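You operate a simulated robot arm through the tools that you are given. There is no shell and no other tool. Be economical: measure what you need, move in short steps, check, and stop when the job is done.

You are at the controls of a simulated robot arm. One attempt, no reset.

Task
Put the 12 V cream carton from the speaker bench on the green platter mat. Take the teal carton from the repair bench and leave it on the grey speaker mat. Take the white carton from the test bench and put it on the brown speaker mat. Switch the tone box switch on. Put the 15 mm yellow carton from the test bench on the purple counter mat and the 10 mm yellow carton on the orange bay. Take the red carton that says "screws" from the counter and leave it on the mat beside the bench amplifier. Take the red tin and leave it on the counter. Take the blue felt wiper and put it on the mat beside the bench amplifier. Take the orange wiping pad on the repair bench and put it away on the cleaning bench. Take the red wiping pad on the packing table and put it away on the counter. Take the purple wiping pad on the packing table and put it away on the brush mat. Do these in any order. Set down upright: red tin.

Only the result counts: the job must be done as asked and must still hold three seconds after the hand-in. Knocking over, shifting, dropping, spilling or breaking anything else fails it.

Robot
A 7-joint arm with a vacuum gripper on a trunk, on a base that drives. Base frame: it is fixed to the floor where the robot stands at the start and does not move with it; the origin is under the middle of the robot, x ahead of it, y to its left, z up. Readings come in m, degrees, newtons and seconds.
With the tool pointing down near the work surface it reaches from about 0.1 to 0.46 m from the robot's upright axis, wherever it stands. Its first joint turns from -166.0 to 166.0 degrees. Places, roughly: blue felt wiper (6x9x5 cm) [-3, -2.1, 0]; brown speaker mat [0.5, -1.4, 0.8]; brush mat (34x16 cm) [-0.38, -2.88, 0.86]; cleaning bench [0.2, -3.1, 0.9]; counter [-5.2, -3.4, 0.9]; cream carton [0.75, -0.25, 0.75]; green platter mat [0.6, 1, 0.8]; grey speaker mat (25x24 cm) [0.44, 0.12, 0.76]; mat beside the bench amplifier [-2.1, -0.4, 0.8]; orange bay [-3.8, 1.7, 0.8]; orange wiping pad (8x9x2 cm) [-3.7, 0, 0.8]; purple counter mat (23x20 cm) [-5.1, -3.74, 0.94]; purple wiping pad (7x9x4 cm) [-5, 2, 0.8]; red carton [-5, -3.25, 1]; red tin [-3.25, -2, 0]; red wiping pad (7x9x4 cm) [-3.9, 1.9, 0.8]; teal carton [-1, 0, 0.75]; tone box switch [-2.4, -0.4, 0.9]; white carton [-2, -0.5, 0.75]; yellow carton [-3.75, -0.25, 0.75]. Payload 1.88 kg.
Tool frame: the origin (TCP) lies in the middle of the cups' lips, and z points out of the cups. The gripper has 1 cup of 0.032 m across, covering 0.032 by 0.032 m (tool x, y); the bellows give 0.014 m. With the vacuum on, a cup seals on a smooth face that it is pressed against (1 to 4 N); it does not hold porous or soft things. The pull reaches 41 N.
Orientation is told as [roll, pitch, yaw] about the base's x, y, z axes, in that order, counted from this pose: with the cups facing straight down, the tool's x points along the base's -x, its y along +y and its z along -z.

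Tools
- The arm moves only by the tool nudge_tool. Its argument "motion" is a list of rows, each an object of numbers (a shift or turn left out is 0, a gripper value left out holds the last): "x", "y", "z": the shift along the base's x, y, z in m; "wx", "wy", "wz": the turn, a rotation vector about the base's x, y, z in degrees; "vacuum": the vacuum: 1 switches it on, 0 off. In form: [{"x": .., "y": .., "z": .., "wx": .., "wy": .., "wz": .., "vacuum": ..}, ...]. A call has 1 to 20 rows; each row shifts and turns the commanded pose from where the row before left it. Each row takes 0.2 s and may step no farther than 0.05 m and 8.6 degrees from the row before; otherwise, or with a gripper value out of range, the whole call is refused. Where a pose cannot be reached the arm comes as near as it can. A force on the tool above 40 N (or 10 N above the force at the start of the call, whichever is more), or a blocked arm, ends the call early, and 0.2 s more pass. The pull builds up within a second once a cup has sealed. Time passes only in rows, and 0.2 s behind the last, so rows that do not move give it time. It gives the time, the measured TCP pose, the force on the tool (base axes) and the pull of the vacuum at its end, in the units of the frame above (readings bear some noise), with the torque about the TCP (base axes, N m) and any sound that the robot's microphone picked up.
- Cameras (640 x 400 px; columns grow to the right, rows downward): "scene" is now at [-0.0173, 0.1257, 1.512]; the picture's right is [-0.66, -0.75, 0.00], its down [-0.70, 0.61, -0.36] and it looks along [0.27, -0.24, -0.93] (base axes); focal length 214 px, centre (320, 200). "wrist" rides on the gripper at [0.082, 0.014, -0.216] in the tool frame; the picture's right is [-0.17, 0.99, 0.00], its down [-0.91, -0.15, -0.37] and it looks along [-0.37, -0.06, 0.93] (tool axes); focal length 243 px, centre (320, 200). There is no depth. A picture from a camera that has moved, and an enlarged one, comes with that camera's place and axes in the base frame and with its lens.
- snapshot(camera): a new picture of that camera. No time passes.
- raise_lower(by): slides the trunk up (or, below 0, down) by that many m; the arm and the scene camera ride with it, the base frame stays. It gives what a move gives, with no picture.
- steer(legs): drives the robot by 1 to 6 legs, each [ahead, left, turn to the left] in m, m and degrees, along the robot's own axes; the way and the turn of a leg run together, so that a leg with both is an arc; at most 1.5 m and 180 degrees a leg. The arm and the cameras ride along, it lands a little off, and it stops where it bumps. It gives what a move gives.
- turn_head(pan, tilt): turns the head with the scene camera to pan (to the left, within 155 degrees either way) and tilt (down, from -29 to 69), counted from straight ahead of the robot. It gives what a move gives.
- enlarge(camera, box): a new picture of the part [left, top, right, bottom] of that camera's present view, enlarged. No time passes.
- job_done(): hands the job in; it is judged then, once.

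Go step by step. Nothing tells you exact positions but the pictures and the camera data: compare them with the known pose of the tool, close in by small moves and look again before you grip or let go. The budget is 556 turns and 360 pictures, counting those below and the enlarged ones. Unless the task says otherwise, let go and move clear before handing in, and close with one line.

The tools are called after ">>>" as a command line: name --argument value ..., lists and objects as JSON in quotes. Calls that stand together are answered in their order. nudge_tool: Moves the arm, as the interface text tells. Its arguments: {"type":"object","properties":{"motion":{"type":"array"}},"required":["motion"]} The other tools are called the same way: raise_lower (by) slides the trunk up or down; steer (legs) drives the base; turn_head (pan, tilt) turns the head that bears the scene camera; snapshot (camera) takes a picture; enlarge (camera, box) takes an enlarged picture of a part of a camera's view; job_done () hands the job in.

At the start:

```text
clock: 0.0
tcp_pos: [0.4457, 0.3156, 1.0323]
tool_rot: [0.1, 0.0, 0.0]
ft_force: [-1.1, -0.6, 0.6]
torque: [0.04, -0.02, -0.02]
pull: 0.0
trunk travel left (down, up): [-0.5, 0.09]
robot x, y, heading: [0.0008, 0.0029, 0.2]
head pan, tilt: [-41.1, 68.8]
```

scene: 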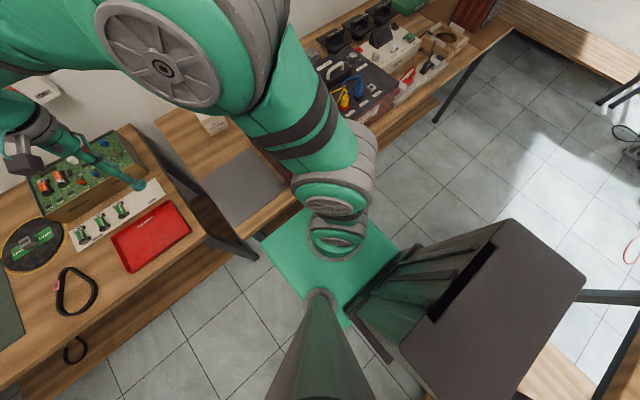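
wrist: 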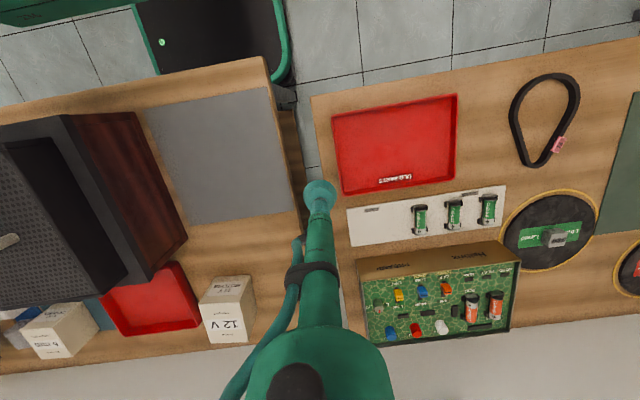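

I see the speaker bench ahead, with a "12 V" carton and another cream carton. I'll look around first to map the room.

>>> enlarge --camera "wrist" --box '[0, 200, 320, 400]'

>>> turn_head --pan 0 --tilt 40

>>> snapshot --camera "scene"

>>> turn_head --pan -80 --tilt 30

>>> snapshot --camera "scene"

>>> turn_head --pan 150 --tilt 30

>>> snapshot --camera "scene"

>>> turn_head --pan -150 --tilt 30

>>> snapshot --camera "scene"

>>> turn_head --pan 70 --tilt 30

>>> snapshot --camera "scene"

```text
2.00 times, centred on (160, 300) of wrist
camera zoom: at [0.3627, 0.3293, 1.2472], right [0.17, 0.99, 0.0], down [0.91, -0.15, 0.37], along [0.37, -0.06, -0.93], focal length 485 px, centre (640, 0)
```

zoom: 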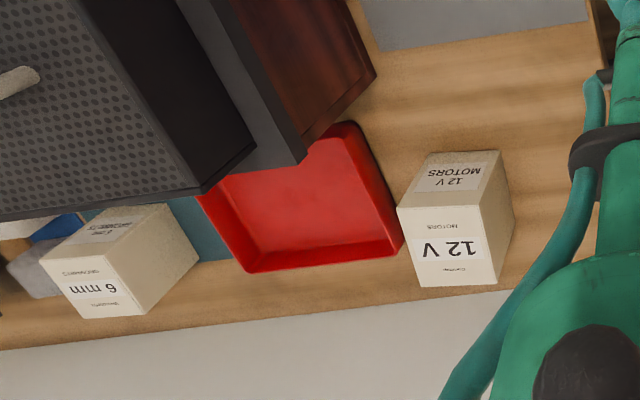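

```text
clock: 1.1
tcp_pos: [0.4441, 0.3138, 1.0314]
tool_rot: [-0.1, 0.0, -0.1]
ft_force: [-0.6, 0.2, -0.3]
torque: [0.01, 0.02, -0.01]
pull: 0.1
trunk travel left (down, up): [-0.5, 0.09]
robot x, y, heading: [0.0026, -0.0007, 0.1]
head pan, tilt: [0.0, 40.0]
```

```text
356 pictures are left
camera scene: at [0.0256, 0.1624, 1.5481], right [0.0, -1.0, 0.0], down [-0.64, 0.0, -0.77], along [0.77, 0.0, -0.64], focal length 214 px, centre (320, 200)
```

scene: 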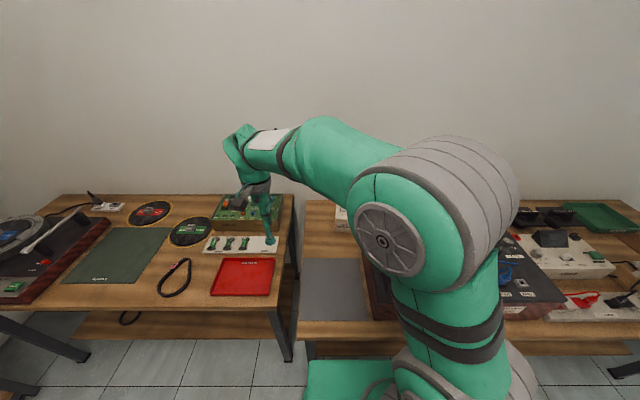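

```text
clock: 2.6
tcp_pos: [0.445, 0.3156, 1.032]
tool_rot: [0.0, 0.0, -0.1]
ft_force: [0.0, 0.2, 0.9]
torque: [0.0, -0.02, 0.0]
pull: 0.1
trunk travel left (down, up): [-0.5, 0.09]
robot x, y, heading: [0.0002, 0.0004, 0.1]
head pan, tilt: [-80.0, 30.0]
```

```text
355 pictures are left
camera scene: at [-0.0436, 0.0734, 1.5635], right [-0.98, -0.17, 0.0], down [-0.09, 0.49, -0.87], along [0.15, -0.85, -0.5], focal length 214 px, centre (320, 200)
```

scene: 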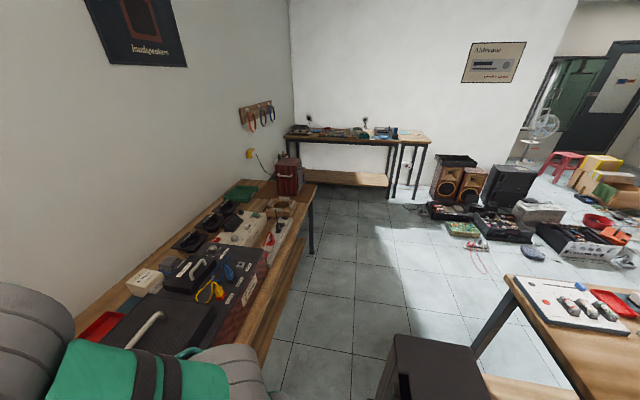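

```text
clock: 5.9
tcp_pos: [0.4449, 0.3152, 1.0314]
tool_rot: [0.0, 0.0, 0.0]
ft_force: [0.7, 0.1, 0.4]
torque: [0.01, 0.0, -0.03]
pull: 0.2
trunk travel left (down, up): [-0.5, 0.09]
robot x, y, heading: [0.0001, -0.0034, 0.3]
head pan, tilt: [150.0, 30.0]
```

```text
354 pictures are left
camera scene: at [-0.1377, 0.2077, 1.5635], right [0.5, 0.87, 0.0], down [0.43, -0.25, -0.87], along [-0.75, 0.43, -0.5], focal length 214 px, centre (320, 200)
```

scene: 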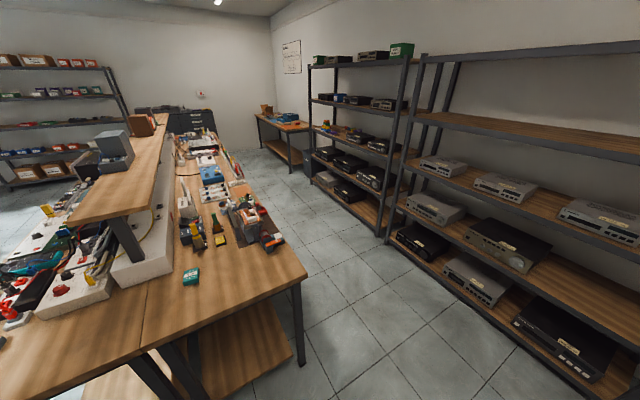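

```text
clock: 10.0
tcp_pos: [0.4457, 0.3156, 1.0315]
tool_rot: [0.0, 0.1, 0.0]
ft_force: [-0.4, -0.5, -0.3]
torque: [0.01, 0.0, 0.02]
pull: 0.1
trunk travel left (down, up): [-0.5, 0.09]
robot x, y, heading: [-0.0034, -0.0001, 0.1]
head pan, tilt: [-150.0, 30.0]
```

```text
353 pictures are left
camera scene: at [-0.1377, 0.1173, 1.5635], right [-0.5, 0.87, 0.0], down [0.43, 0.25, -0.87], along [-0.75, -0.43, -0.5], focal length 214 px, centre (320, 200)
```

scene: 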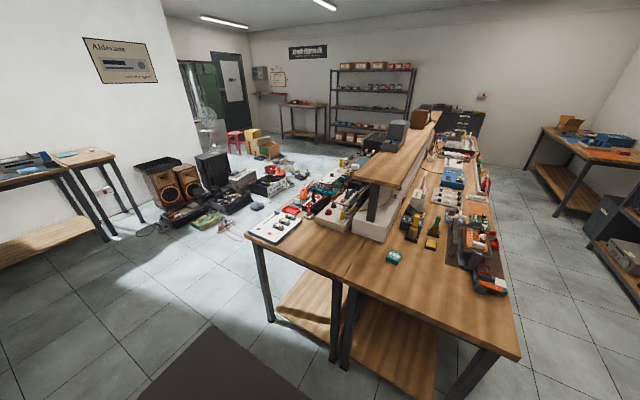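

```text
clock: 13.1
tcp_pos: [0.4443, 0.3146, 1.032]
tool_rot: [-0.1, -0.1, 0.0]
ft_force: [0.5, -1.2, -0.6]
torque: [0.01, 0.01, 0.0]
pull: 0.0
trunk travel left (down, up): [-0.5, 0.09]
robot x, y, heading: [-0.0019, -0.0022, -0.1]
head pan, tilt: [70.0, 30.0]
```

```text
352 pictures are left
camera scene: at [-0.0284, 0.2475, 1.5635], right [0.94, -0.34, 0.0], down [-0.17, -0.47, -0.87], along [0.3, 0.81, -0.5], focal length 214 px, centre (320, 200)
```

scene: 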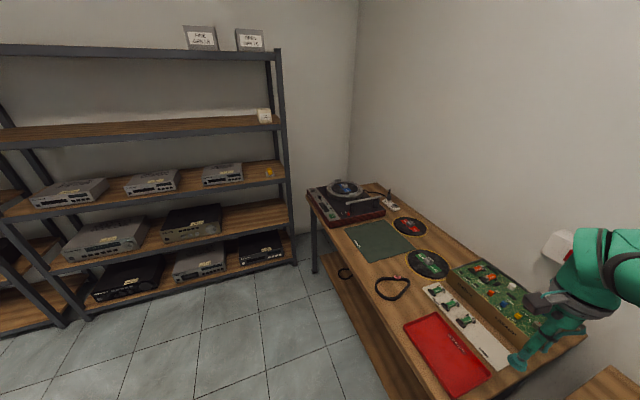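

I need to know the robot's own footprint to judge how close it can drive. Looking steeply down.

>>> turn_head --pan 20 --tilt 69

>>> snapshot --camera "scene"

>>> turn_head --pan -100 --tilt 69

>>> snapshot --camera "scene"

>>> turn_head --pan -20 --tilt 69

>>> snapshot --camera "scene"

```text
clock: 14.3
tcp_pos: [0.4448, 0.316, 1.0306]
tool_rot: [-0.1, -0.1, 0.0]
ft_force: [0.0, 0.0, -0.2]
torque: [0.0, 0.0, 0.0]
pull: 0.1
trunk travel left (down, up): [-0.5, 0.09]
robot x, y, heading: [0.0016, -0.0001, -0.1]
head pan, tilt: [20.0, 68.8]
```

```text
351 pictures are left
camera scene: at [-0.0068, 0.1817, 1.512], right [0.34, -0.94, 0.0], down [-0.88, -0.32, -0.36], along [0.34, 0.12, -0.93], focal length 214 px, centre (320, 200)
```

scene: 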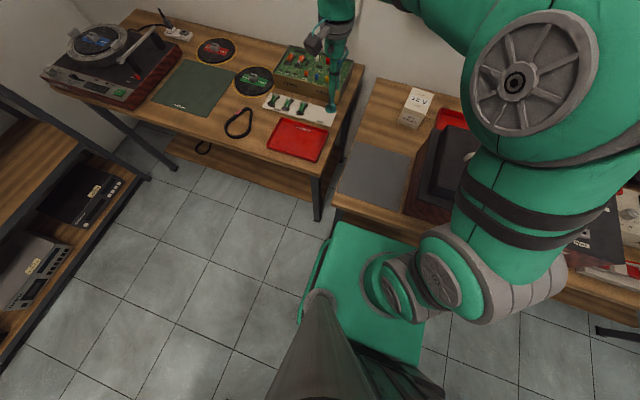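

```text
clock: 16.3
tcp_pos: [0.4449, 0.3146, 1.0309]
tool_rot: [0.1, 0.0, 0.0]
ft_force: [0.7, 0.6, -0.2]
torque: [-0.02, -0.03, 0.0]
pull: 0.1
trunk travel left (down, up): [-0.5, 0.09]
robot x, y, heading: [0.0009, 0.001, -0.0]
head pan, tilt: [-100.0, 68.8]
```

```text
350 pictures are left
camera scene: at [-0.0691, 0.1074, 1.512], right [-0.98, 0.17, 0.0], down [0.16, 0.92, -0.36], along [-0.06, -0.36, -0.93], focal length 214 px, centre (320, 200)
```

scene: 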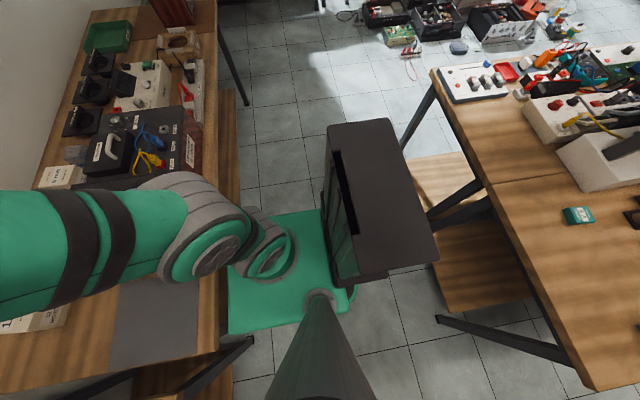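

```text
clock: 17.9
tcp_pos: [0.445, 0.3148, 1.0309]
tool_rot: [0.0, 0.0, -0.1]
ft_force: [-0.1, 0.0, 0.1]
torque: [0.02, 0.01, 0.0]
pull: 0.0
trunk travel left (down, up): [-0.5, 0.09]
robot x, y, heading: [0.0013, -0.0038, -0.2]
head pan, tilt: [-20.0, 68.8]
```

```text
349 pictures are left
camera scene: at [-0.0068, 0.1433, 1.512], right [-0.34, -0.94, 0.0], down [-0.88, 0.32, -0.36], along [0.34, -0.12, -0.93], focal length 214 px, centre (320, 200)
```

scene: 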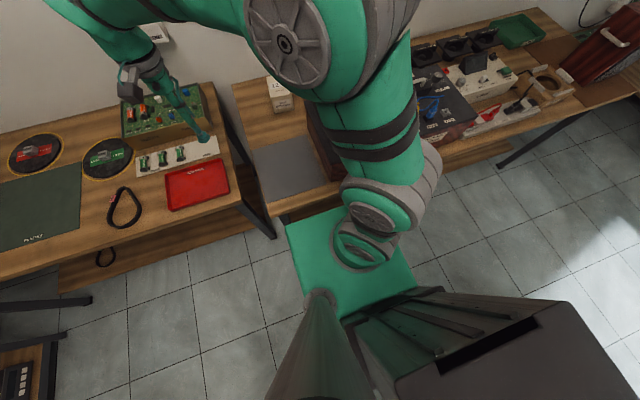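

Checking the base's front edge relative to the bench edge in a zoom.

>>> enlarge --camera "scene" --box '[220, 160, 460, 310]'

```text
2.67 times, centred on (340, 235) of scene
camera zoom: at [-0.0068, 0.1433, 1.512], right [-0.34, -0.94, 0.0], down [-0.88, 0.32, -0.36], along [0.34, -0.12, -0.93], focal length 572 px, centre (267, 107)
```

zoom: 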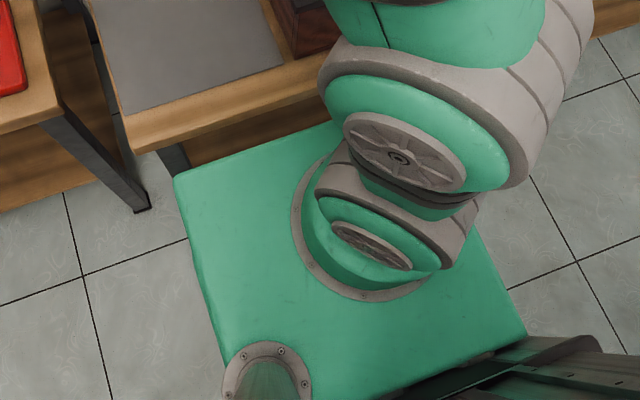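

The robot's plate front is roughly 0.2 m ahead of its axis and the bench edge about 0.285 m, so I'll test arm reach with the tool down first.

>>> nudge_tool --motion '[{"y": -0.05}, {"y": -0.05}, {"y": -0.05}, {"y": -0.05}, {"y": -0.05, "x": 0.03}, {"x": 0.05}, {"x": 0.05}, {"x": 0.05}, {"x": 0.05}, {"x": 0.05}, {"x": 0.05}, {"x": 0.05}]'

>>> snapshot --camera "scene"

>>> snapshot --camera "wrist"

```text
refused: row 5 steps farther than a row can; nothing moved
```

```text
347 pictures are left
camera scene: at [-0.0068, 0.1433, 1.512], right [-0.34, -0.94, 0.0], down [-0.88, 0.32, -0.36], along [0.34, -0.12, -0.93], focal length 214 px, centre (320, 200)
```

scene: 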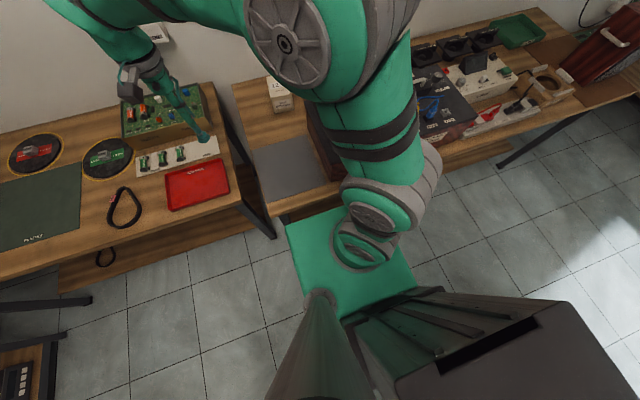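

```text
346 pictures are left
camera wrist: at [0.3627, 0.3293, 1.2472], right [0.17, 0.99, 0.0], down [0.91, -0.15, 0.37], along [0.37, -0.06, -0.93], focal length 243 px, centre (320, 200)
```

wrist: 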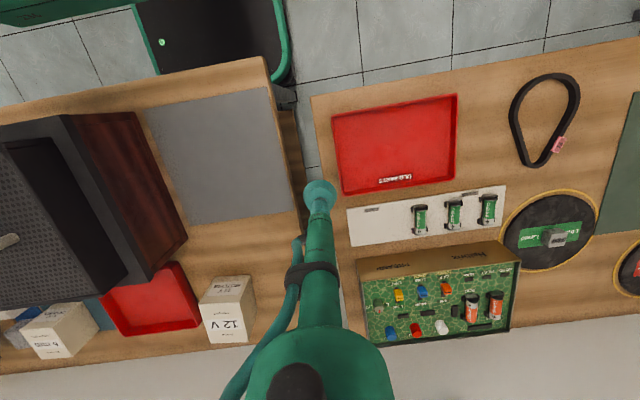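

Base chassis looks nearly at the bench already. Testing the reach.

>>> nudge_tool --motion '[{"y": -0.05}, {"y": -0.05}, {"y": -0.05}, {"y": -0.05}, {"y": -0.05}, {"x": 0.05}, {"x": 0.05}, {"x": 0.05}, {"x": 0.05}, {"x": 0.05}, {"x": 0.05}]'

>>> snapshot --camera "wrist"

```text
clock: 20.2
tcp_pos: [0.748, 0.0655, 1.0236]
tool_rot: [0.0, 0.5, 0.1]
ft_force: [1.0, 0.6, -1.0]
torque: [0.01, 0.24, -0.02]
pull: 0.2
trunk travel left (down, up): [-0.5, 0.09]
robot x, y, heading: [-0.0015, 0.0029, -0.0]
head pan, tilt: [-20.0, 68.8]
```

```text
345 pictures are left
camera wrist: at [0.6674, 0.081, 1.2405], right [0.17, 0.99, 0.0], down [0.92, -0.15, 0.37], along [0.36, -0.06, -0.93], focal length 243 px, centre (320, 200)
```

wrist: 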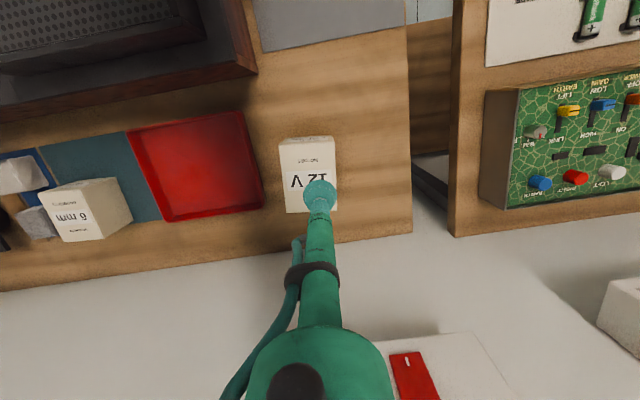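

The reach with the tool down is 0.75 m at this relative height, so lowering the trunk keeps this reach. The carton's top centre is near (0.79, 0.04, 0.84). I'll align and lower the trunk.

>>> nudge_tool --motion '[{"y": -0.024, "x": 0.04}]'

>>> raise_lower --by -0.12

>>> snapshot --camera "wrist"

>>> snapshot --camera "scene"

```text
clock: 20.6
tcp_pos: [0.7852, 0.0418, 1.0243]
tool_rot: [0.0, 0.5, 0.1]
ft_force: [0.8, -0.1, -3.5]
torque: [-0.03, 0.16, 0.01]
pull: 0.0
trunk travel left (down, up): [-0.5, 0.09]
robot x, y, heading: [0.0, -0.0018, 0.0]
head pan, tilt: [-20.0, 68.8]
```

```text
clock: 22.1
tcp_pos: [0.7844, 0.0413, 0.9104]
tool_rot: [0.0, 0.0, 0.0]
ft_force: [0.4, -0.3, -0.2]
torque: [-0.01, 0.01, 0.01]
pull: 0.2
trunk travel left (down, up): [-0.38, 0.21]
robot x, y, heading: [-0.0023, -0.003, 0.0]
head pan, tilt: [-20.0, 68.8]
```

```text
344 pictures are left
camera wrist: at [0.7036, 0.0561, 1.1263], right [0.17, 0.99, 0.0], down [0.91, -0.15, 0.37], along [0.37, -0.06, -0.93], focal length 243 px, centre (320, 200)
```

wrist: 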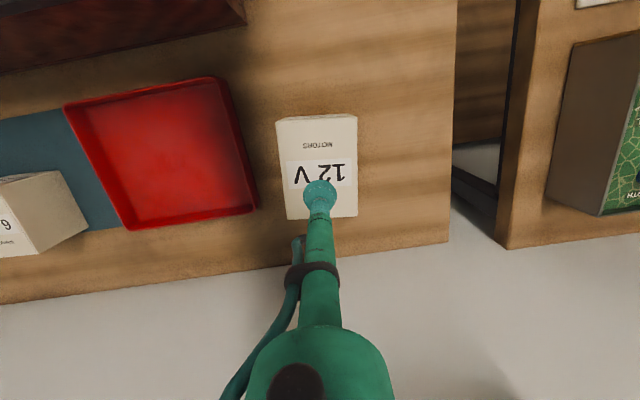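

```text
343 pictures are left
camera scene: at [-0.0068, 0.1433, 1.392], right [-0.34, -0.94, 0.0], down [-0.88, 0.32, -0.36], along [0.34, -0.12, -0.93], focal length 214 px, centre (320, 200)
```

scene: 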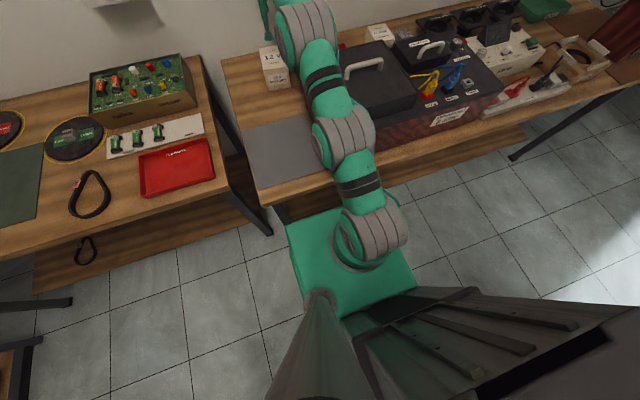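

Well aligned. Descend with vacuum on.

>>> nudge_tool --motion '[{"z": -0.025, "x": -0.004, "vacuum": 1}, {"z": -0.02}, {"z": -0.01}, {"z": -0.005}, {}]'

>>> snapshot --camera "wrist"

```text
clock: 23.4
tcp_pos: [0.7819, 0.0417, 0.8507]
tool_rot: [0.0, 0.0, 0.0]
ft_force: [1.3, -1.2, 0.2]
torque: [-0.02, 0.03, 0.0]
pull: 41.0
trunk travel left (down, up): [-0.38, 0.21]
robot x, y, heading: [0.0003, 0.0018, -0.0]
head pan, tilt: [-20.0, 68.8]
```

```text
342 pictures are left
camera wrist: at [0.7002, 0.0565, 1.066], right [0.17, 0.99, 0.0], down [0.91, -0.15, 0.38], along [0.37, -0.06, -0.93], focal length 243 px, centre (320, 200)
```

wrist: 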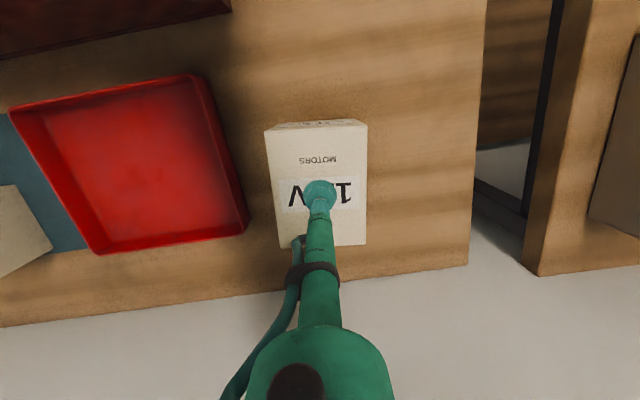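

Sealed. Lift and check the weight.

>>> nudge_tool --motion '[{"z": 0.01}, {"z": 0.03}, {"z": 0.04}, {"z": 0.05}, {"z": 0.05}, {}]'

>>> snapshot --camera "wrist"

```text
clock: 24.8
tcp_pos: [0.7492, 0.0543, 1.0041]
tool_rot: [0.0, 0.0, 0.0]
ft_force: [-0.4, 0.1, -3.0]
torque: [-0.04, -0.01, -0.01]
pull: 40.8
out of reach, approached as far as the arm can: row 4, 5
trunk travel left (down, up): [-0.38, 0.21]
robot x, y, heading: [-0.0009, -0.0064, 0.1]
head pan, tilt: [-20.0, 68.8]
```

```text
341 pictures are left
camera wrist: at [0.6667, 0.0689, 1.2183], right [0.17, 0.99, 0.0], down [0.91, -0.15, 0.38], along [0.37, -0.06, -0.93], focal length 243 px, centre (320, 200)
```

wrist: 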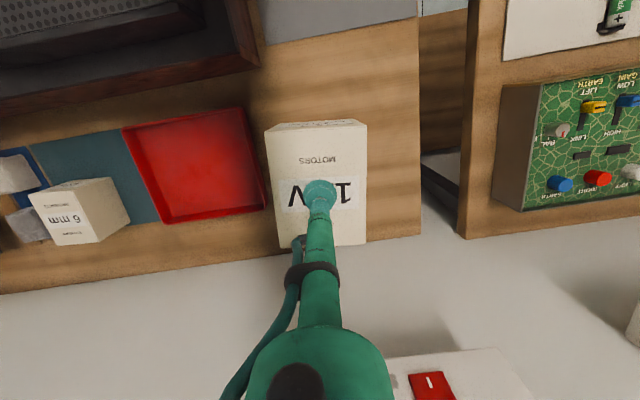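

Carton held. Retract, raise, then drive left towards the turntable bench.

>>> nudge_tool --motion '[{"x": -0.05}, {"x": -0.05}, {"x": -0.05}, {"x": -0.05}, {"x": -0.05}]'

>>> raise_lower --by 0.12

>>> turn_head --pan 60 --tilt 55

>>> snapshot --camera "scene"

```text
clock: 25.9
tcp_pos: [0.7121, 0.0653, 1.0547]
tool_rot: [0.0, 0.2, 0.0]
ft_force: [-0.3, -0.1, -4.9]
torque: [0.01, -0.02, -0.03]
pull: 40.6
out of reach, approached as far as the arm can: row 1, 2, 3, 4, 5
trunk travel left (down, up): [-0.38, 0.21]
robot x, y, heading: [0.0025, -0.0003, -0.0]
head pan, tilt: [-20.0, 68.8]
```

```text
clock: 27.4
tcp_pos: [0.7127, 0.0647, 1.1758]
tool_rot: [0.0, 0.2, 0.0]
ft_force: [-0.4, -0.4, -4.4]
torque: [-0.03, -0.03, -0.04]
pull: 40.5
trunk travel left (down, up): [-0.5, 0.09]
robot x, y, heading: [0.0011, -0.0016, -0.2]
head pan, tilt: [-20.0, 68.8]
```

```text
clock: 29.0
tcp_pos: [0.7125, 0.0649, 1.1745]
tool_rot: [0.1, 0.2, 0.0]
ft_force: [0.0, 0.0, -3.5]
torque: [-0.01, -0.04, 0.0]
pull: 40.3
trunk travel left (down, up): [-0.5, 0.09]
robot x, y, heading: [0.0003, -0.0026, 0.1]
head pan, tilt: [60.0, 55.0]
```

```text
340 pictures are left
camera scene: at [-0.023, 0.2249, 1.5274], right [0.87, -0.5, 0.0], down [-0.41, -0.71, -0.57], along [0.29, 0.5, -0.82], focal length 214 px, centre (320, 200)
```

scene: 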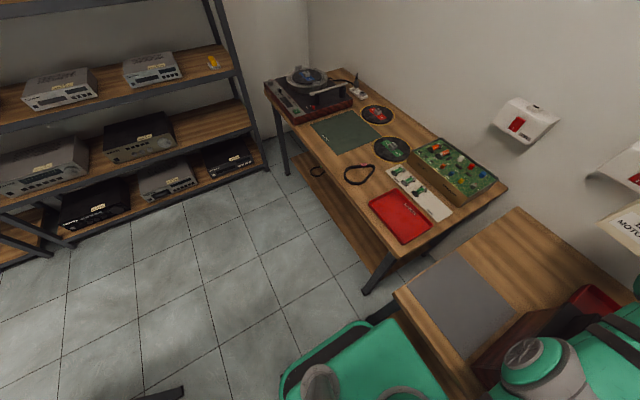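

Retracting the arm further before driving.

>>> nudge_tool --motion '[{"x": -0.05}, {"x": -0.05}, {"x": -0.05}, {"x": -0.05}]'

>>> steer --legs '[[0, 0.3, 0]]'

>>> snapshot --camera "scene"

```text
clock: 30.0
tcp_pos: [0.7088, 0.0643, 1.1804]
tool_rot: [0.1, 0.4, 0.0]
ft_force: [-0.3, 0.3, -4.1]
torque: [0.01, -0.04, 0.0]
pull: 40.9
out of reach, approached as far as the arm can: row 1, 2, 3, 4
trunk travel left (down, up): [-0.5, 0.09]
robot x, y, heading: [0.0007, -0.0015, 0.1]
head pan, tilt: [60.0, 55.0]
```

```text
clock: 32.0
tcp_pos: [0.7078, 0.3679, 1.1794]
tool_rot: [0.0, 0.3, 0.1]
ft_force: [-0.5, -0.1, -3.7]
torque: [-0.01, 0.0, -0.01]
pull: 40.8
trunk travel left (down, up): [-0.5, 0.09]
robot x, y, heading: [-0.0016, 0.3021, -0.1]
head pan, tilt: [60.0, 55.0]
```

```text
339 pictures are left
camera scene: at [-0.0228, 0.5287, 1.5274], right [0.87, -0.5, 0.0], down [-0.41, -0.71, -0.57], along [0.29, 0.5, -0.82], focal length 214 px, centre (320, 200)
```

scene: 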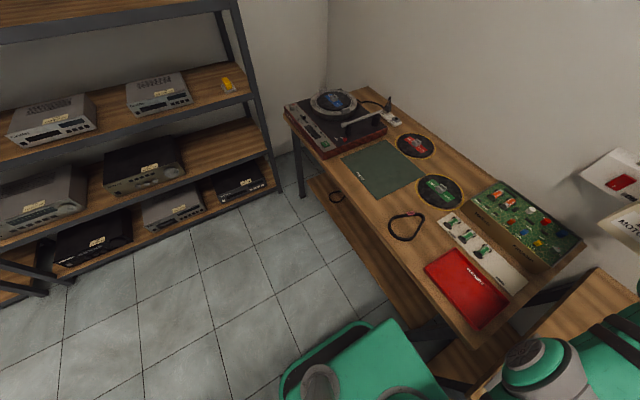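

The arm got stuck at its outer limit; I'll come down a little and then retract.

>>> nudge_tool --motion '[{"z": -0.04}, {"z": -0.04}, {"z": -0.03}, {"x": -0.04}, {"x": -0.04}, {"x": -0.04}, {"x": -0.04}]'

```text
clock: 33.6
tcp_pos: [0.7263, 0.3861, 1.1447]
tool_rot: [0.0, 0.4, 0.0]
ft_force: [0.5, 0.5, -4.5]
torque: [0.0, -0.04, 0.0]
pull: 40.9
out of reach, approached as far as the arm can: row 1, 2, 3, 4, 5, 6, 7
trunk travel left (down, up): [-0.5, 0.09]
robot x, y, heading: [0.0032, 0.2993, -0.3]
head pan, tilt: [60.0, 55.0]
```

Trying small inward steps so the elbow can bend.

>>> nudge_tool --motion '[{"x": -0.03, "z": -0.03}, {"x": -0.03, "z": -0.03}, {"x": -0.03, "z": -0.03}, {"x": -0.03, "z": -0.03}, {"x": -0.03, "z": -0.03}, {}, {}, {}, {}]'

>>> turn_head --pan 0 --tilt 40

>>> snapshot --camera "scene"

```text
clock: 35.6
tcp_pos: [0.7519, 0.4068, 1.0761]
tool_rot: [0.0, 0.3, -0.1]
ft_force: [0.3, -0.3, -4.8]
torque: [0.01, -0.01, -0.01]
pull: 40.4
out of reach, approached as far as the arm can: row 1, 2, 3, 4, 5
trunk travel left (down, up): [-0.5, 0.09]
robot x, y, heading: [-0.002, 0.3005, 0.1]
head pan, tilt: [60.0, 55.0]
```

```text
clock: 36.9
tcp_pos: [0.7516, 0.4074, 1.0764]
tool_rot: [0.0, 0.3, -0.1]
ft_force: [0.1, -0.3, -3.8]
torque: [-0.01, -0.02, 0.01]
pull: 40.8
trunk travel left (down, up): [-0.5, 0.09]
robot x, y, heading: [-0.003, 0.3048, 0.1]
head pan, tilt: [0.0, 40.0]
```

```text
338 pictures are left
camera scene: at [0.0261, 0.4662, 1.5481], right [0.0, -1.0, 0.0], down [-0.64, 0.0, -0.77], along [0.77, 0.0, -0.64], focal length 214 px, centre (320, 200)
```

scene: 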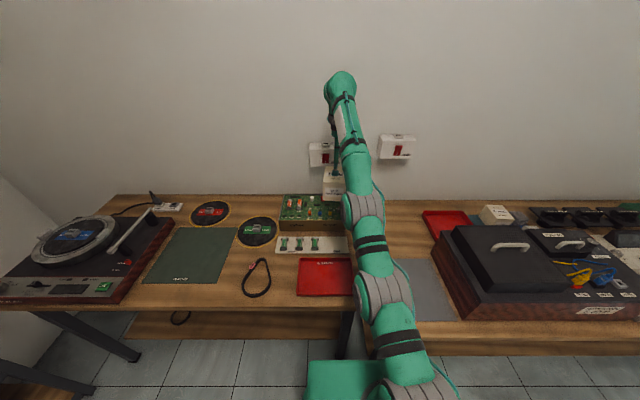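

Arm is fully straight. I'll push it sideways and down with some twist to get out of the singular pose.

>>> nudge_tool --motion '[{"y": 0.04, "z": -0.01}, {"y": 0.04, "x": -0.02}, {"y": 0.04, "x": -0.03}, {"y": 0.04, "x": -0.03}, {"y": 0.03, "x": -0.03}, {"y": 0.02, "x": -0.04}, {}, {}]'

```text
clock: 38.7
tcp_pos: [0.6631, 0.6484, 1.0909]
tool_rot: [0.0, 0.3, 0.0]
ft_force: [-0.1, -0.1, -3.5]
torque: [-0.03, 0.0, 0.01]
pull: 41.0
out of reach, approached as far as the arm can: row 2, 3, 4, 5, 6
trunk travel left (down, up): [-0.5, 0.09]
robot x, y, heading: [-0.0029, 0.3011, 0.2]
head pan, tilt: [0.0, 40.0]
```

Row 1 worked when the step was tiny inward; trying small inward steps.

>>> nudge_tool --motion '[{"z": -0.01}, {"z": -0.01}, {"z": -0.01}, {"z": -0.01}, {"z": -0.01}, {"x": -0.005, "y": -0.002}, {"x": -0.005, "y": -0.002}, {"x": -0.005, "y": -0.002}, {"x": -0.005, "y": -0.002}, {"x": -0.005, "y": -0.002}, {"x": -0.005, "y": -0.002}, {"x": -0.005, "y": -0.002}]'

```text
clock: 41.3
tcp_pos: [0.6733, 0.656, 1.046]
tool_rot: [-0.1, 0.4, 0.0]
ft_force: [0.2, -0.2, -4.0]
torque: [0.0, 0.02, -0.01]
pull: 40.7
out of reach, approached as far as the arm can: row 1, 3, 5, 6, 7, 8, 9, 10, 11, 12
trunk travel left (down, up): [-0.5, 0.09]
robot x, y, heading: [-0.0028, 0.3059, -0.0]
head pan, tilt: [0.0, 40.0]
```

Zig-zag tangentially with slight inward steps.

>>> nudge_tool --motion '[{"x": -0.023, "y": 0.033, "z": -0.008}, {"x": 0.014, "y": -0.037, "z": -0.008}, {"x": -0.023, "y": 0.033, "z": -0.008}, {"x": 0.014, "y": -0.037, "z": -0.008}, {"x": -0.025, "y": 0.03, "z": -0.005}, {"x": 0.01, "y": -0.04, "z": -0.005}, {"x": -0.025, "y": 0.03, "z": -0.005}, {"x": 0.01, "y": -0.04, "z": -0.005}]'

```text
clock: 43.1
tcp_pos: [0.6722, 0.6599, 1.035]
tool_rot: [-0.4, 0.7, 0.0]
ft_force: [-0.5, 0.8, -4.9]
torque: [-0.07, -0.09, 0.01]
pull: 40.6
out of reach, approached as far as the arm can: row 2, 3, 4, 5, 6, 7, 8
trunk travel left (down, up): [-0.5, 0.09]
robot x, y, heading: [-0.0009, 0.3076, 0.2]
head pan, tilt: [0.0, 40.0]
```

Try a longer inward command so the solver gets a far-inside target.

>>> nudge_tool --motion '[{"x": -0.044, "y": -0.023}, {"x": -0.044, "y": -0.023}, {"x": -0.044, "y": -0.023}, {"x": -0.044, "y": -0.023}, {"x": -0.044, "y": -0.023}, {"x": -0.044, "y": -0.023}, {"x": -0.044, "y": -0.023}, {"x": -0.044, "y": -0.023}, {}, {}]'

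```text
clock: 45.3
tcp_pos: [0.6558, 0.6601, 1.0913]
tool_rot: [-0.1, 0.4, 0.1]
ft_force: [0.6, 0.4, -4.2]
torque: [0.02, 0.02, 0.0]
pull: 41.0
out of reach, approached as far as the arm can: row 1, 2, 3, 4, 5, 6, 7, 8
trunk travel left (down, up): [-0.5, 0.09]
robot x, y, heading: [0.0005, 0.3043, -0.1]
head pan, tilt: [0.0, 40.0]
```

Pure downward steps seemed to succeed alternately. Use four of those and look at where it ends.

>>> nudge_tool --motion '[{"z": -0.01}, {"z": -0.01}, {"z": -0.01}, {"z": -0.01}]'

```text
clock: 46.3
tcp_pos: [0.6668, 0.6647, 1.054]
tool_rot: [-0.1, 0.4, -0.1]
ft_force: [-0.3, -0.9, -4.9]
torque: [0.01, 0.02, -0.01]
pull: 40.6
out of reach, approached as far as the arm can: row 1, 2, 4
trunk travel left (down, up): [-0.5, 0.09]
robot x, y, heading: [-0.0007, 0.3036, -0.1]
head pan, tilt: [0.0, 40.0]
```

Trying a pure sphere-normal inward command repeated over many rows.

>>> nudge_tool --motion '[{"x": -0.0415, "y": -0.0225, "z": -0.0155}, {"x": -0.0415, "y": -0.0225, "z": -0.0155}, {"x": -0.0415, "y": -0.0225, "z": -0.0155}, {"x": -0.0415, "y": -0.0225, "z": -0.0155}, {"x": -0.0415, "y": -0.0225, "z": -0.0155}, {"x": -0.0415, "y": -0.0225, "z": -0.0155}, {"x": -0.0415, "y": -0.0225, "z": -0.0155}, {"x": -0.0415, "y": -0.0225, "z": -0.0155}]'

```text
clock: 48.1
tcp_pos: [0.6659, 0.6668, 1.0512]
tool_rot: [-0.1, 0.3, 0.0]
ft_force: [0.2, 0.4, -5.2]
torque: [-0.01, -0.04, 0.03]
pull: 41.3
out of reach, approached as far as the arm can: row 1, 2, 3, 4, 5, 6, 7, 8
trunk travel left (down, up): [-0.5, 0.09]
robot x, y, heading: [0.0021, 0.3066, 0.0]
head pan, tilt: [0.0, 40.0]
```

Still pinned. Try a tool tilt, which excites other joints.

>>> nudge_tool --motion '[{"wx": 3.8, "wy": -7.0}, {"wx": 3.8, "wy": -7.0}, {"wx": 3.8, "wy": -7.0}]'

```text
clock: 48.9
tcp_pos: [0.6661, 0.6658, 1.0501]
tool_rot: [-0.1, 0.4, 0.0]
ft_force: [0.1, 0.3, -4.4]
torque: [-0.01, 0.0, -0.01]
pull: 40.7
out of reach, approached as far as the arm can: row 1, 2, 3
trunk travel left (down, up): [-0.5, 0.09]
robot x, y, heading: [0.0036, 0.3043, 0.1]
head pan, tilt: [0.0, 40.0]
```

Moves in the +tangential direction succeeded before; try a run of them with slight inward bias.

>>> nudge_tool --motion '[{"x": -0.023, "y": 0.033, "z": -0.008}]'

>>> nudge_tool --motion '[{"x": -0.023, "y": 0.033, "z": -0.008}]'

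>>> nudge_tool --motion '[{"x": -0.023, "y": 0.033, "z": -0.008}]'

>>> nudge_tool --motion '[{"x": -0.023, "y": 0.033, "z": -0.008}]'

```text
clock: 49.3
tcp_pos: [0.6456, 0.702, 1.0413]
tool_rot: [0.0, 0.4, -0.1]
ft_force: [0.7, -1.0, -4.0]
torque: [0.07, 0.01, 0.01]
pull: 40.3
trunk travel left (down, up): [-0.5, 0.09]
robot x, y, heading: [-0.0001, 0.3034, 0.2]
head pan, tilt: [0.0, 40.0]
```

```text
clock: 49.7
tcp_pos: [0.6226, 0.7326, 1.0361]
tool_rot: [-0.3, 0.5, -0.1]
ft_force: [0.1, -0.6, -4.2]
torque: [0.09, 0.01, 0.01]
pull: 40.5
trunk travel left (down, up): [-0.5, 0.09]
robot x, y, heading: [0.0021, 0.3043, -0.1]
head pan, tilt: [0.0, 40.0]
```

```text
clock: 50.1
tcp_pos: [0.5964, 0.7652, 1.034]
tool_rot: [-0.4, 0.9, -0.1]
ft_force: [-0.3, 0.0, -3.6]
torque: [0.05, 0.02, -0.03]
pull: 40.7
out of reach, approached as far as the arm can: row 1
trunk travel left (down, up): [-0.5, 0.09]
robot x, y, heading: [-0.0006, 0.3029, 0.0]
head pan, tilt: [0.0, 40.0]
```

```text
clock: 50.5
tcp_pos: [0.5741, 0.7985, 1.026]
tool_rot: [-0.3, 0.4, -0.1]
ft_force: [0.8, -0.5, -4.4]
torque: [0.09, 0.02, 0.04]
pull: 41.0
trunk travel left (down, up): [-0.5, 0.09]
robot x, y, heading: [-0.0023, 0.3012, -0.0]
head pan, tilt: [0.0, 40.0]
```

Progress. Continue with a stronger inward mix in single-row calls.

>>> nudge_tool --motion '[{"x": -0.035, "y": 0.015, "z": -0.005}]'

>>> nudge_tool --motion '[{"x": -0.035, "y": 0.01, "z": -0.005}]'

>>> nudge_tool --motion '[{"x": -0.035, "y": 0.005, "z": -0.005}]'

```text
clock: 50.9
tcp_pos: [0.5453, 0.8188, 1.0313]
tool_rot: [-0.7, 0.9, -0.1]
ft_force: [0.9, -0.5, -5.1]
torque: [0.04, 0.06, 0.01]
pull: 40.6
out of reach, approached as far as the arm can: row 1
trunk travel left (down, up): [-0.5, 0.09]
robot x, y, heading: [0.0034, 0.3056, -0.1]
head pan, tilt: [0.0, 40.0]
```

```text
clock: 51.3
tcp_pos: [0.5219, 0.8397, 1.0358]
tool_rot: [-0.4, 0.7, -0.1]
ft_force: [-0.4, -0.8, -4.9]
torque: [0.03, 0.07, -0.02]
pull: 41.1
out of reach, approached as far as the arm can: row 1
trunk travel left (down, up): [-0.5, 0.09]
robot x, y, heading: [0.0019, 0.3029, -0.3]
head pan, tilt: [0.0, 40.0]
```

```text
clock: 51.7
tcp_pos: [0.4968, 0.8603, 1.0351]
tool_rot: [-0.5, 0.7, -0.1]
ft_force: [0.5, -0.1, -5.3]
torque: [0.01, 0.0, -0.01]
pull: 40.6
out of reach, approached as far as the arm can: row 1
trunk travel left (down, up): [-0.5, 0.09]
robot x, y, heading: [-0.0007, 0.3023, -0.2]
head pan, tilt: [0.0, 40.0]
```

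The arm rides along its outer limit, but I can still place with it: drive so the carton hangs over the green mat, then lower the trunk.

>>> steer --legs '[[0, 0.27, 0], [0, 0, -11.8]]'

>>> turn_head --pan 30 --tilt 50

>>> snapshot --camera "scene"

>>> snapshot --camera "wrist"

```text
clock: 54.4
tcp_pos: [0.5993, 1.0167, 1.0359]
tool_rot: [-0.5, 0.6, -11.8]
ft_force: [-0.1, -0.6, -3.7]
torque: [0.02, -0.02, 0.02]
pull: 40.0
trunk travel left (down, up): [-0.5, 0.09]
robot x, y, heading: [0.0016, 0.5747, -11.7]
head pan, tilt: [0.0, 40.0]
```

```text
clock: 55.4
tcp_pos: [0.5998, 1.017, 1.0349]
tool_rot: [-0.6, 0.6, -11.8]
ft_force: [-0.6, 0.2, -3.3]
torque: [-0.01, -0.02, 0.0]
pull: 41.1
trunk travel left (down, up): [-0.5, 0.09]
robot x, y, heading: [0.0017, 0.5768, -11.8]
head pan, tilt: [30.0, 50.0]
```

```text
337 pictures are left
camera scene: at [0.0487, 0.7685, 1.5339], right [0.31, -0.95, 0.0], down [-0.73, -0.24, -0.64], along [0.61, 0.2, -0.77], focal length 214 px, centre (320, 200)
```

scene: 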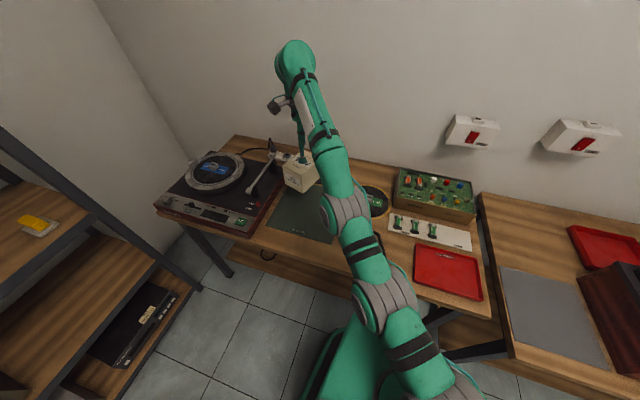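

```text
336 pictures are left
camera wrist: at [0.5253, 1.049, 1.2519], right [0.36, 0.93, -0.01], down [0.87, -0.33, 0.37], along [0.34, -0.14, -0.93], focal length 243 px, centre (320, 200)
```

wrist: 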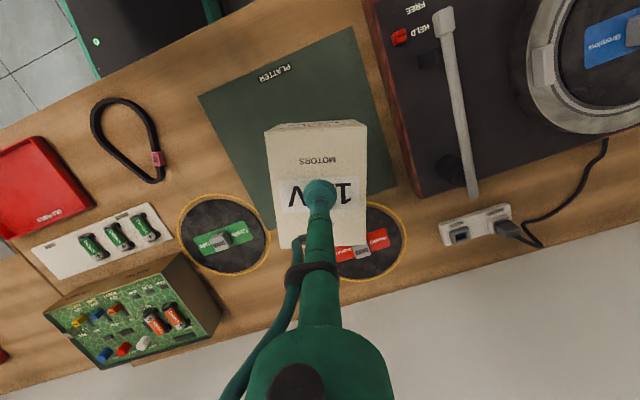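

The carton hangs well over the mat (x 0.43–0.73, y 0.84–1.14). The arm links have plenty of clearance; lower the trunk.

>>> raise_lower --by -0.165

>>> snapshot --camera "wrist"

```text
clock: 57.2
tcp_pos: [0.6008, 1.0179, 0.8786]
tool_rot: [0.1, 0.1, -11.7]
ft_force: [0.9, 1.4, 6.3]
torque: [-0.14, 0.17, -0.07]
pull: 41.4
trunk travel left (down, up): [-0.335, 0.255]
robot x, y, heading: [-0.0015, 0.5723, -11.9]
head pan, tilt: [30.0, 50.0]
stopped: the force on the tool passed its limit at 43 N (the readings are from after the stop); the commanded pose is now the measured one
```

```text
335 pictures are left
camera wrist: at [0.523, 1.0471, 1.0942], right [0.36, 0.93, 0.0], down [0.86, -0.34, 0.37], along [0.35, -0.13, -0.93], focal length 243 px, centre (320, 200)
```

wrist: 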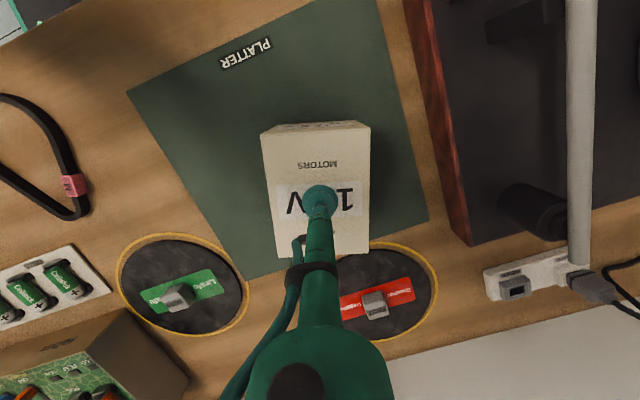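

The carton has landed on the mat (bench slightly higher than the other). Release and rise with the trunk.

>>> nudge_tool --motion '[{"vacuum": 0}, {}, {}, {}, {}]'

>>> raise_lower --by 0.12

>>> nudge_tool --motion '[{"x": -0.04}]'

>>> snapshot --camera "wrist"

```text
clock: 58.4
tcp_pos: [0.6004, 1.0164, 0.8782]
tool_rot: [0.0, 0.1, -11.7]
ft_force: [4.0, 4.4, 15.4]
torque: [-0.13, 0.11, 0.03]
pull: 0.0
trunk travel left (down, up): [-0.335, 0.255]
robot x, y, heading: [-0.0012, 0.5731, -11.7]
head pan, tilt: [30.0, 50.0]
```

```text
clock: 59.9
tcp_pos: [0.6008, 1.018, 0.9965]
tool_rot: [0.0, 0.2, -11.7]
ft_force: [-0.7, 0.6, -0.6]
torque: [0.01, 0.01, 0.0]
pull: 0.0
trunk travel left (down, up): [-0.455, 0.135]
robot x, y, heading: [0.0011, 0.5735, -11.5]
head pan, tilt: [30.0, 50.0]
```

```text
clock: 60.3
tcp_pos: [0.582, 1.0358, 1.0025]
tool_rot: [-0.1, 0.3, -11.8]
ft_force: [-0.1, -0.3, 1.3]
torque: [0.0, 0.05, 0.0]
pull: 0.0
out of reach, approached as far as the arm can: row 1
trunk travel left (down, up): [-0.455, 0.135]
robot x, y, heading: [-0.0009, 0.5734, -11.6]
head pan, tilt: [30.0, 50.0]
```

```text
334 pictures are left
camera wrist: at [0.5055, 1.0671, 1.219], right [0.36, 0.93, 0.0], down [0.87, -0.34, 0.37], along [0.34, -0.14, -0.93], focal length 243 px, centre (320, 200)
```

wrist: 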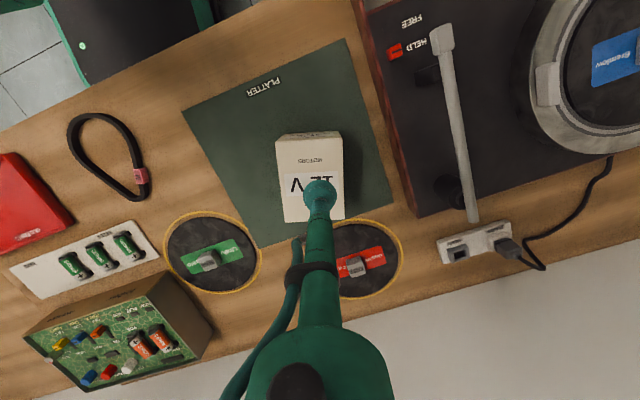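

Carton placed. Now free the arm: raise, then swing left along a gentle inward spiral (that direction worked before).

>>> raise_lower --by 0.1

>>> nudge_tool --motion '[{"x": -0.0353, "y": 0.0293}, {"x": -0.0366, "y": 0.0267}, {"x": -0.0379, "y": 0.0241}, {"x": -0.0389, "y": 0.0215}, {"x": -0.0397, "y": 0.0187}, {"x": -0.0404, "y": 0.016}, {"x": -0.0408, "y": 0.0133}, {"x": -0.0411, "y": 0.0106}, {"x": -0.0413, "y": 0.0078}, {"x": -0.0412, "y": 0.0052}]'

```text
clock: 61.6
tcp_pos: [0.5825, 1.0355, 1.1025]
tool_rot: [-0.1, 0.3, -11.8]
ft_force: [0.1, -0.3, 0.3]
torque: [0.01, 0.01, 0.0]
pull: 0.0
trunk travel left (down, up): [-0.555, 0.035]
robot x, y, heading: [-0.0012, 0.5724, -12.0]
head pan, tilt: [30.0, 50.0]
```

```text
clock: 63.8
tcp_pos: [0.2072, 1.2491, 1.1116]
tool_rot: [-0.1, 0.3, -11.8]
ft_force: [1.1, 0.1, 0.3]
torque: [0.04, 0.0, 0.03]
pull: 0.2
out of reach, approached as far as the arm can: row 1, 2, 4, 5, 6, 7, 8, 9, 10
trunk travel left (down, up): [-0.555, 0.035]
robot x, y, heading: [-0.0003, 0.571, -11.8]
head pan, tilt: [30.0, 50.0]
```

Radius shrank by 3 cm, so the elbow is bending. Try direct inward now.

>>> nudge_tool --motion '[{"x": -0.03, "y": -0.02}, {"x": -0.03, "y": -0.03}, {"x": -0.03, "y": -0.03}, {"y": -0.04}, {"y": -0.04}]'

>>> snapshot --camera "scene"

```text
clock: 65.0
tcp_pos: [0.1361, 1.2472, 1.1572]
tool_rot: [0.0, 0.3, -11.7]
ft_force: [0.1, 0.1, -0.3]
torque: [-0.01, -0.03, 0.02]
pull: 0.0
out of reach, approached as far as the arm can: row 1, 2, 3, 4, 5
trunk travel left (down, up): [-0.555, 0.035]
robot x, y, heading: [0.0005, 0.5719, -12.0]
head pan, tilt: [30.0, 50.0]
```

```text
333 pictures are left
camera scene: at [0.0487, 0.7686, 1.5893], right [0.31, -0.95, 0.0], down [-0.73, -0.24, -0.64], along [0.61, 0.2, -0.77], focal length 214 px, centre (320, 200)
```

scene: 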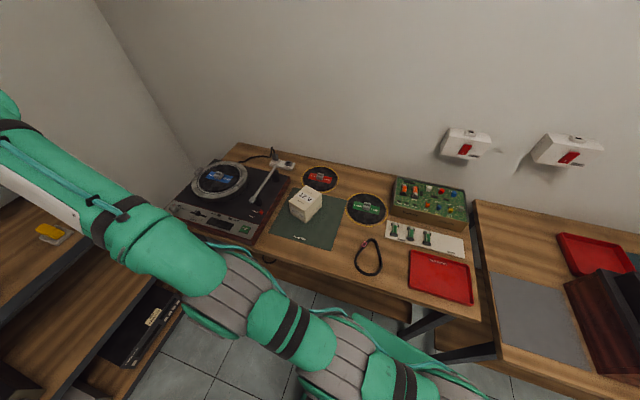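

Still on the limit surface. Testing a plain backward tangential step and an upward one separately.

>>> nudge_tool --motion '[{"x": 0.04, "y": -0.008}]'

>>> nudge_tool --motion '[{"x": 0.04, "y": -0.012}]'

>>> nudge_tool --motion '[{"wz": 8}, {"wz": 8}, {"wz": 8}, {"wz": 8}, {"wz": 8}]'

```text
clock: 65.4
tcp_pos: [0.1769, 1.2414, 1.1606]
tool_rot: [-0.1, 0.2, -11.8]
ft_force: [-0.4, 0.7, 0.7]
torque: [-0.01, -0.08, 0.01]
pull: 0.0
trunk travel left (down, up): [-0.555, 0.035]
robot x, y, heading: [-0.0012, 0.5754, -12.1]
head pan, tilt: [30.0, 50.0]
```

```text
clock: 65.8
tcp_pos: [0.2183, 1.2325, 1.1606]
tool_rot: [-0.2, 0.2, -11.7]
ft_force: [-1.1, -0.2, 0.8]
torque: [0.01, -0.03, 0.01]
pull: 0.1
out of reach, approached as far as the arm can: row 1
trunk travel left (down, up): [-0.555, 0.035]
robot x, y, heading: [-0.0014, 0.571, -11.8]
head pan, tilt: [30.0, 50.0]
```

```text
clock: 67.0
tcp_pos: [0.219, 1.232, 1.1609]
tool_rot: [0.0, 0.3, 28.4]
ft_force: [0.0, 0.5, 0.0]
torque: [0.0, -0.01, 0.01]
pull: 0.2
trunk travel left (down, up): [-0.555, 0.035]
robot x, y, heading: [-0.0029, 0.5738, -12.0]
head pan, tilt: [30.0, 50.0]
```

New idea: the elbow may be pinned on the over-extended side; push outward through maximum reach, then pull in.

>>> nudge_tool --motion '[{"x": 0.015, "y": 0.045}, {"x": 0.015, "y": 0.045}, {"x": 0.015, "y": 0.045}, {"x": 0.015, "y": 0.045}]'

>>> nudge_tool --motion '[{"x": -0.012, "y": -0.035, "z": -0.02}, {"x": -0.012, "y": -0.035, "z": -0.02}, {"x": -0.012, "y": -0.035, "z": -0.02}]'

```text
clock: 68.0
tcp_pos: [0.222, 1.2518, 1.1393]
tool_rot: [0.0, 0.4, 28.3]
ft_force: [0.0, -0.1, 0.5]
torque: [0.02, -0.01, 0.0]
pull: 0.0
out of reach, approached as far as the arm can: row 1, 2, 3, 4
trunk travel left (down, up): [-0.555, 0.035]
robot x, y, heading: [0.0048, 0.5707, -11.9]
head pan, tilt: [30.0, 50.0]
```

```text
clock: 68.8
tcp_pos: [0.2134, 1.2482, 1.1148]
tool_rot: [-0.1, 0.3, 28.2]
ft_force: [0.0, 0.0, 1.0]
torque: [0.04, -0.02, -0.03]
pull: 0.1
out of reach, approached as far as the arm can: row 1, 2, 3
trunk travel left (down, up): [-0.555, 0.035]
robot x, y, heading: [0.0025, 0.5737, -11.8]
head pan, tilt: [30.0, 50.0]
```

Test sideways tilting followed by inward motion, to engage other joints.

>>> nudge_tool --motion '[{"wx": 2.5, "wy": 7.5}, {"wx": 2.5, "wy": 7.5}, {"wx": 2.5, "wy": 7.5}, {"wx": 2.5, "wy": 7.5}]'

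>>> nudge_tool --motion '[{"x": -0.012, "y": -0.035, "z": -0.01}, {"x": -0.012, "y": -0.035, "z": -0.01}, {"x": -0.012, "y": -0.035, "z": -0.01}]'

```text
clock: 69.8
tcp_pos: [0.2235, 1.2432, 1.1354]
tool_rot: [23.8, 21.8, 33.2]
ft_force: [0.2, -0.1, 0.0]
torque: [0.02, -0.01, 0.0]
pull: 0.2
out of reach, approached as far as the arm can: row 2, 3, 4
trunk travel left (down, up): [-0.555, 0.035]
robot x, y, heading: [0.0006, 0.5748, -11.6]
head pan, tilt: [30.0, 50.0]
```

```text
clock: 70.6
tcp_pos: [0.2248, 1.2439, 1.1365]
tool_rot: [23.8, 21.7, 33.1]
ft_force: [-0.1, 0.2, -0.4]
torque: [-0.03, 0.01, 0.01]
pull: 0.1
out of reach, approached as far as the arm can: row 1, 2, 3
trunk travel left (down, up): [-0.555, 0.035]
robot x, y, heading: [0.0013, 0.5755, -11.8]
head pan, tilt: [30.0, 50.0]
```

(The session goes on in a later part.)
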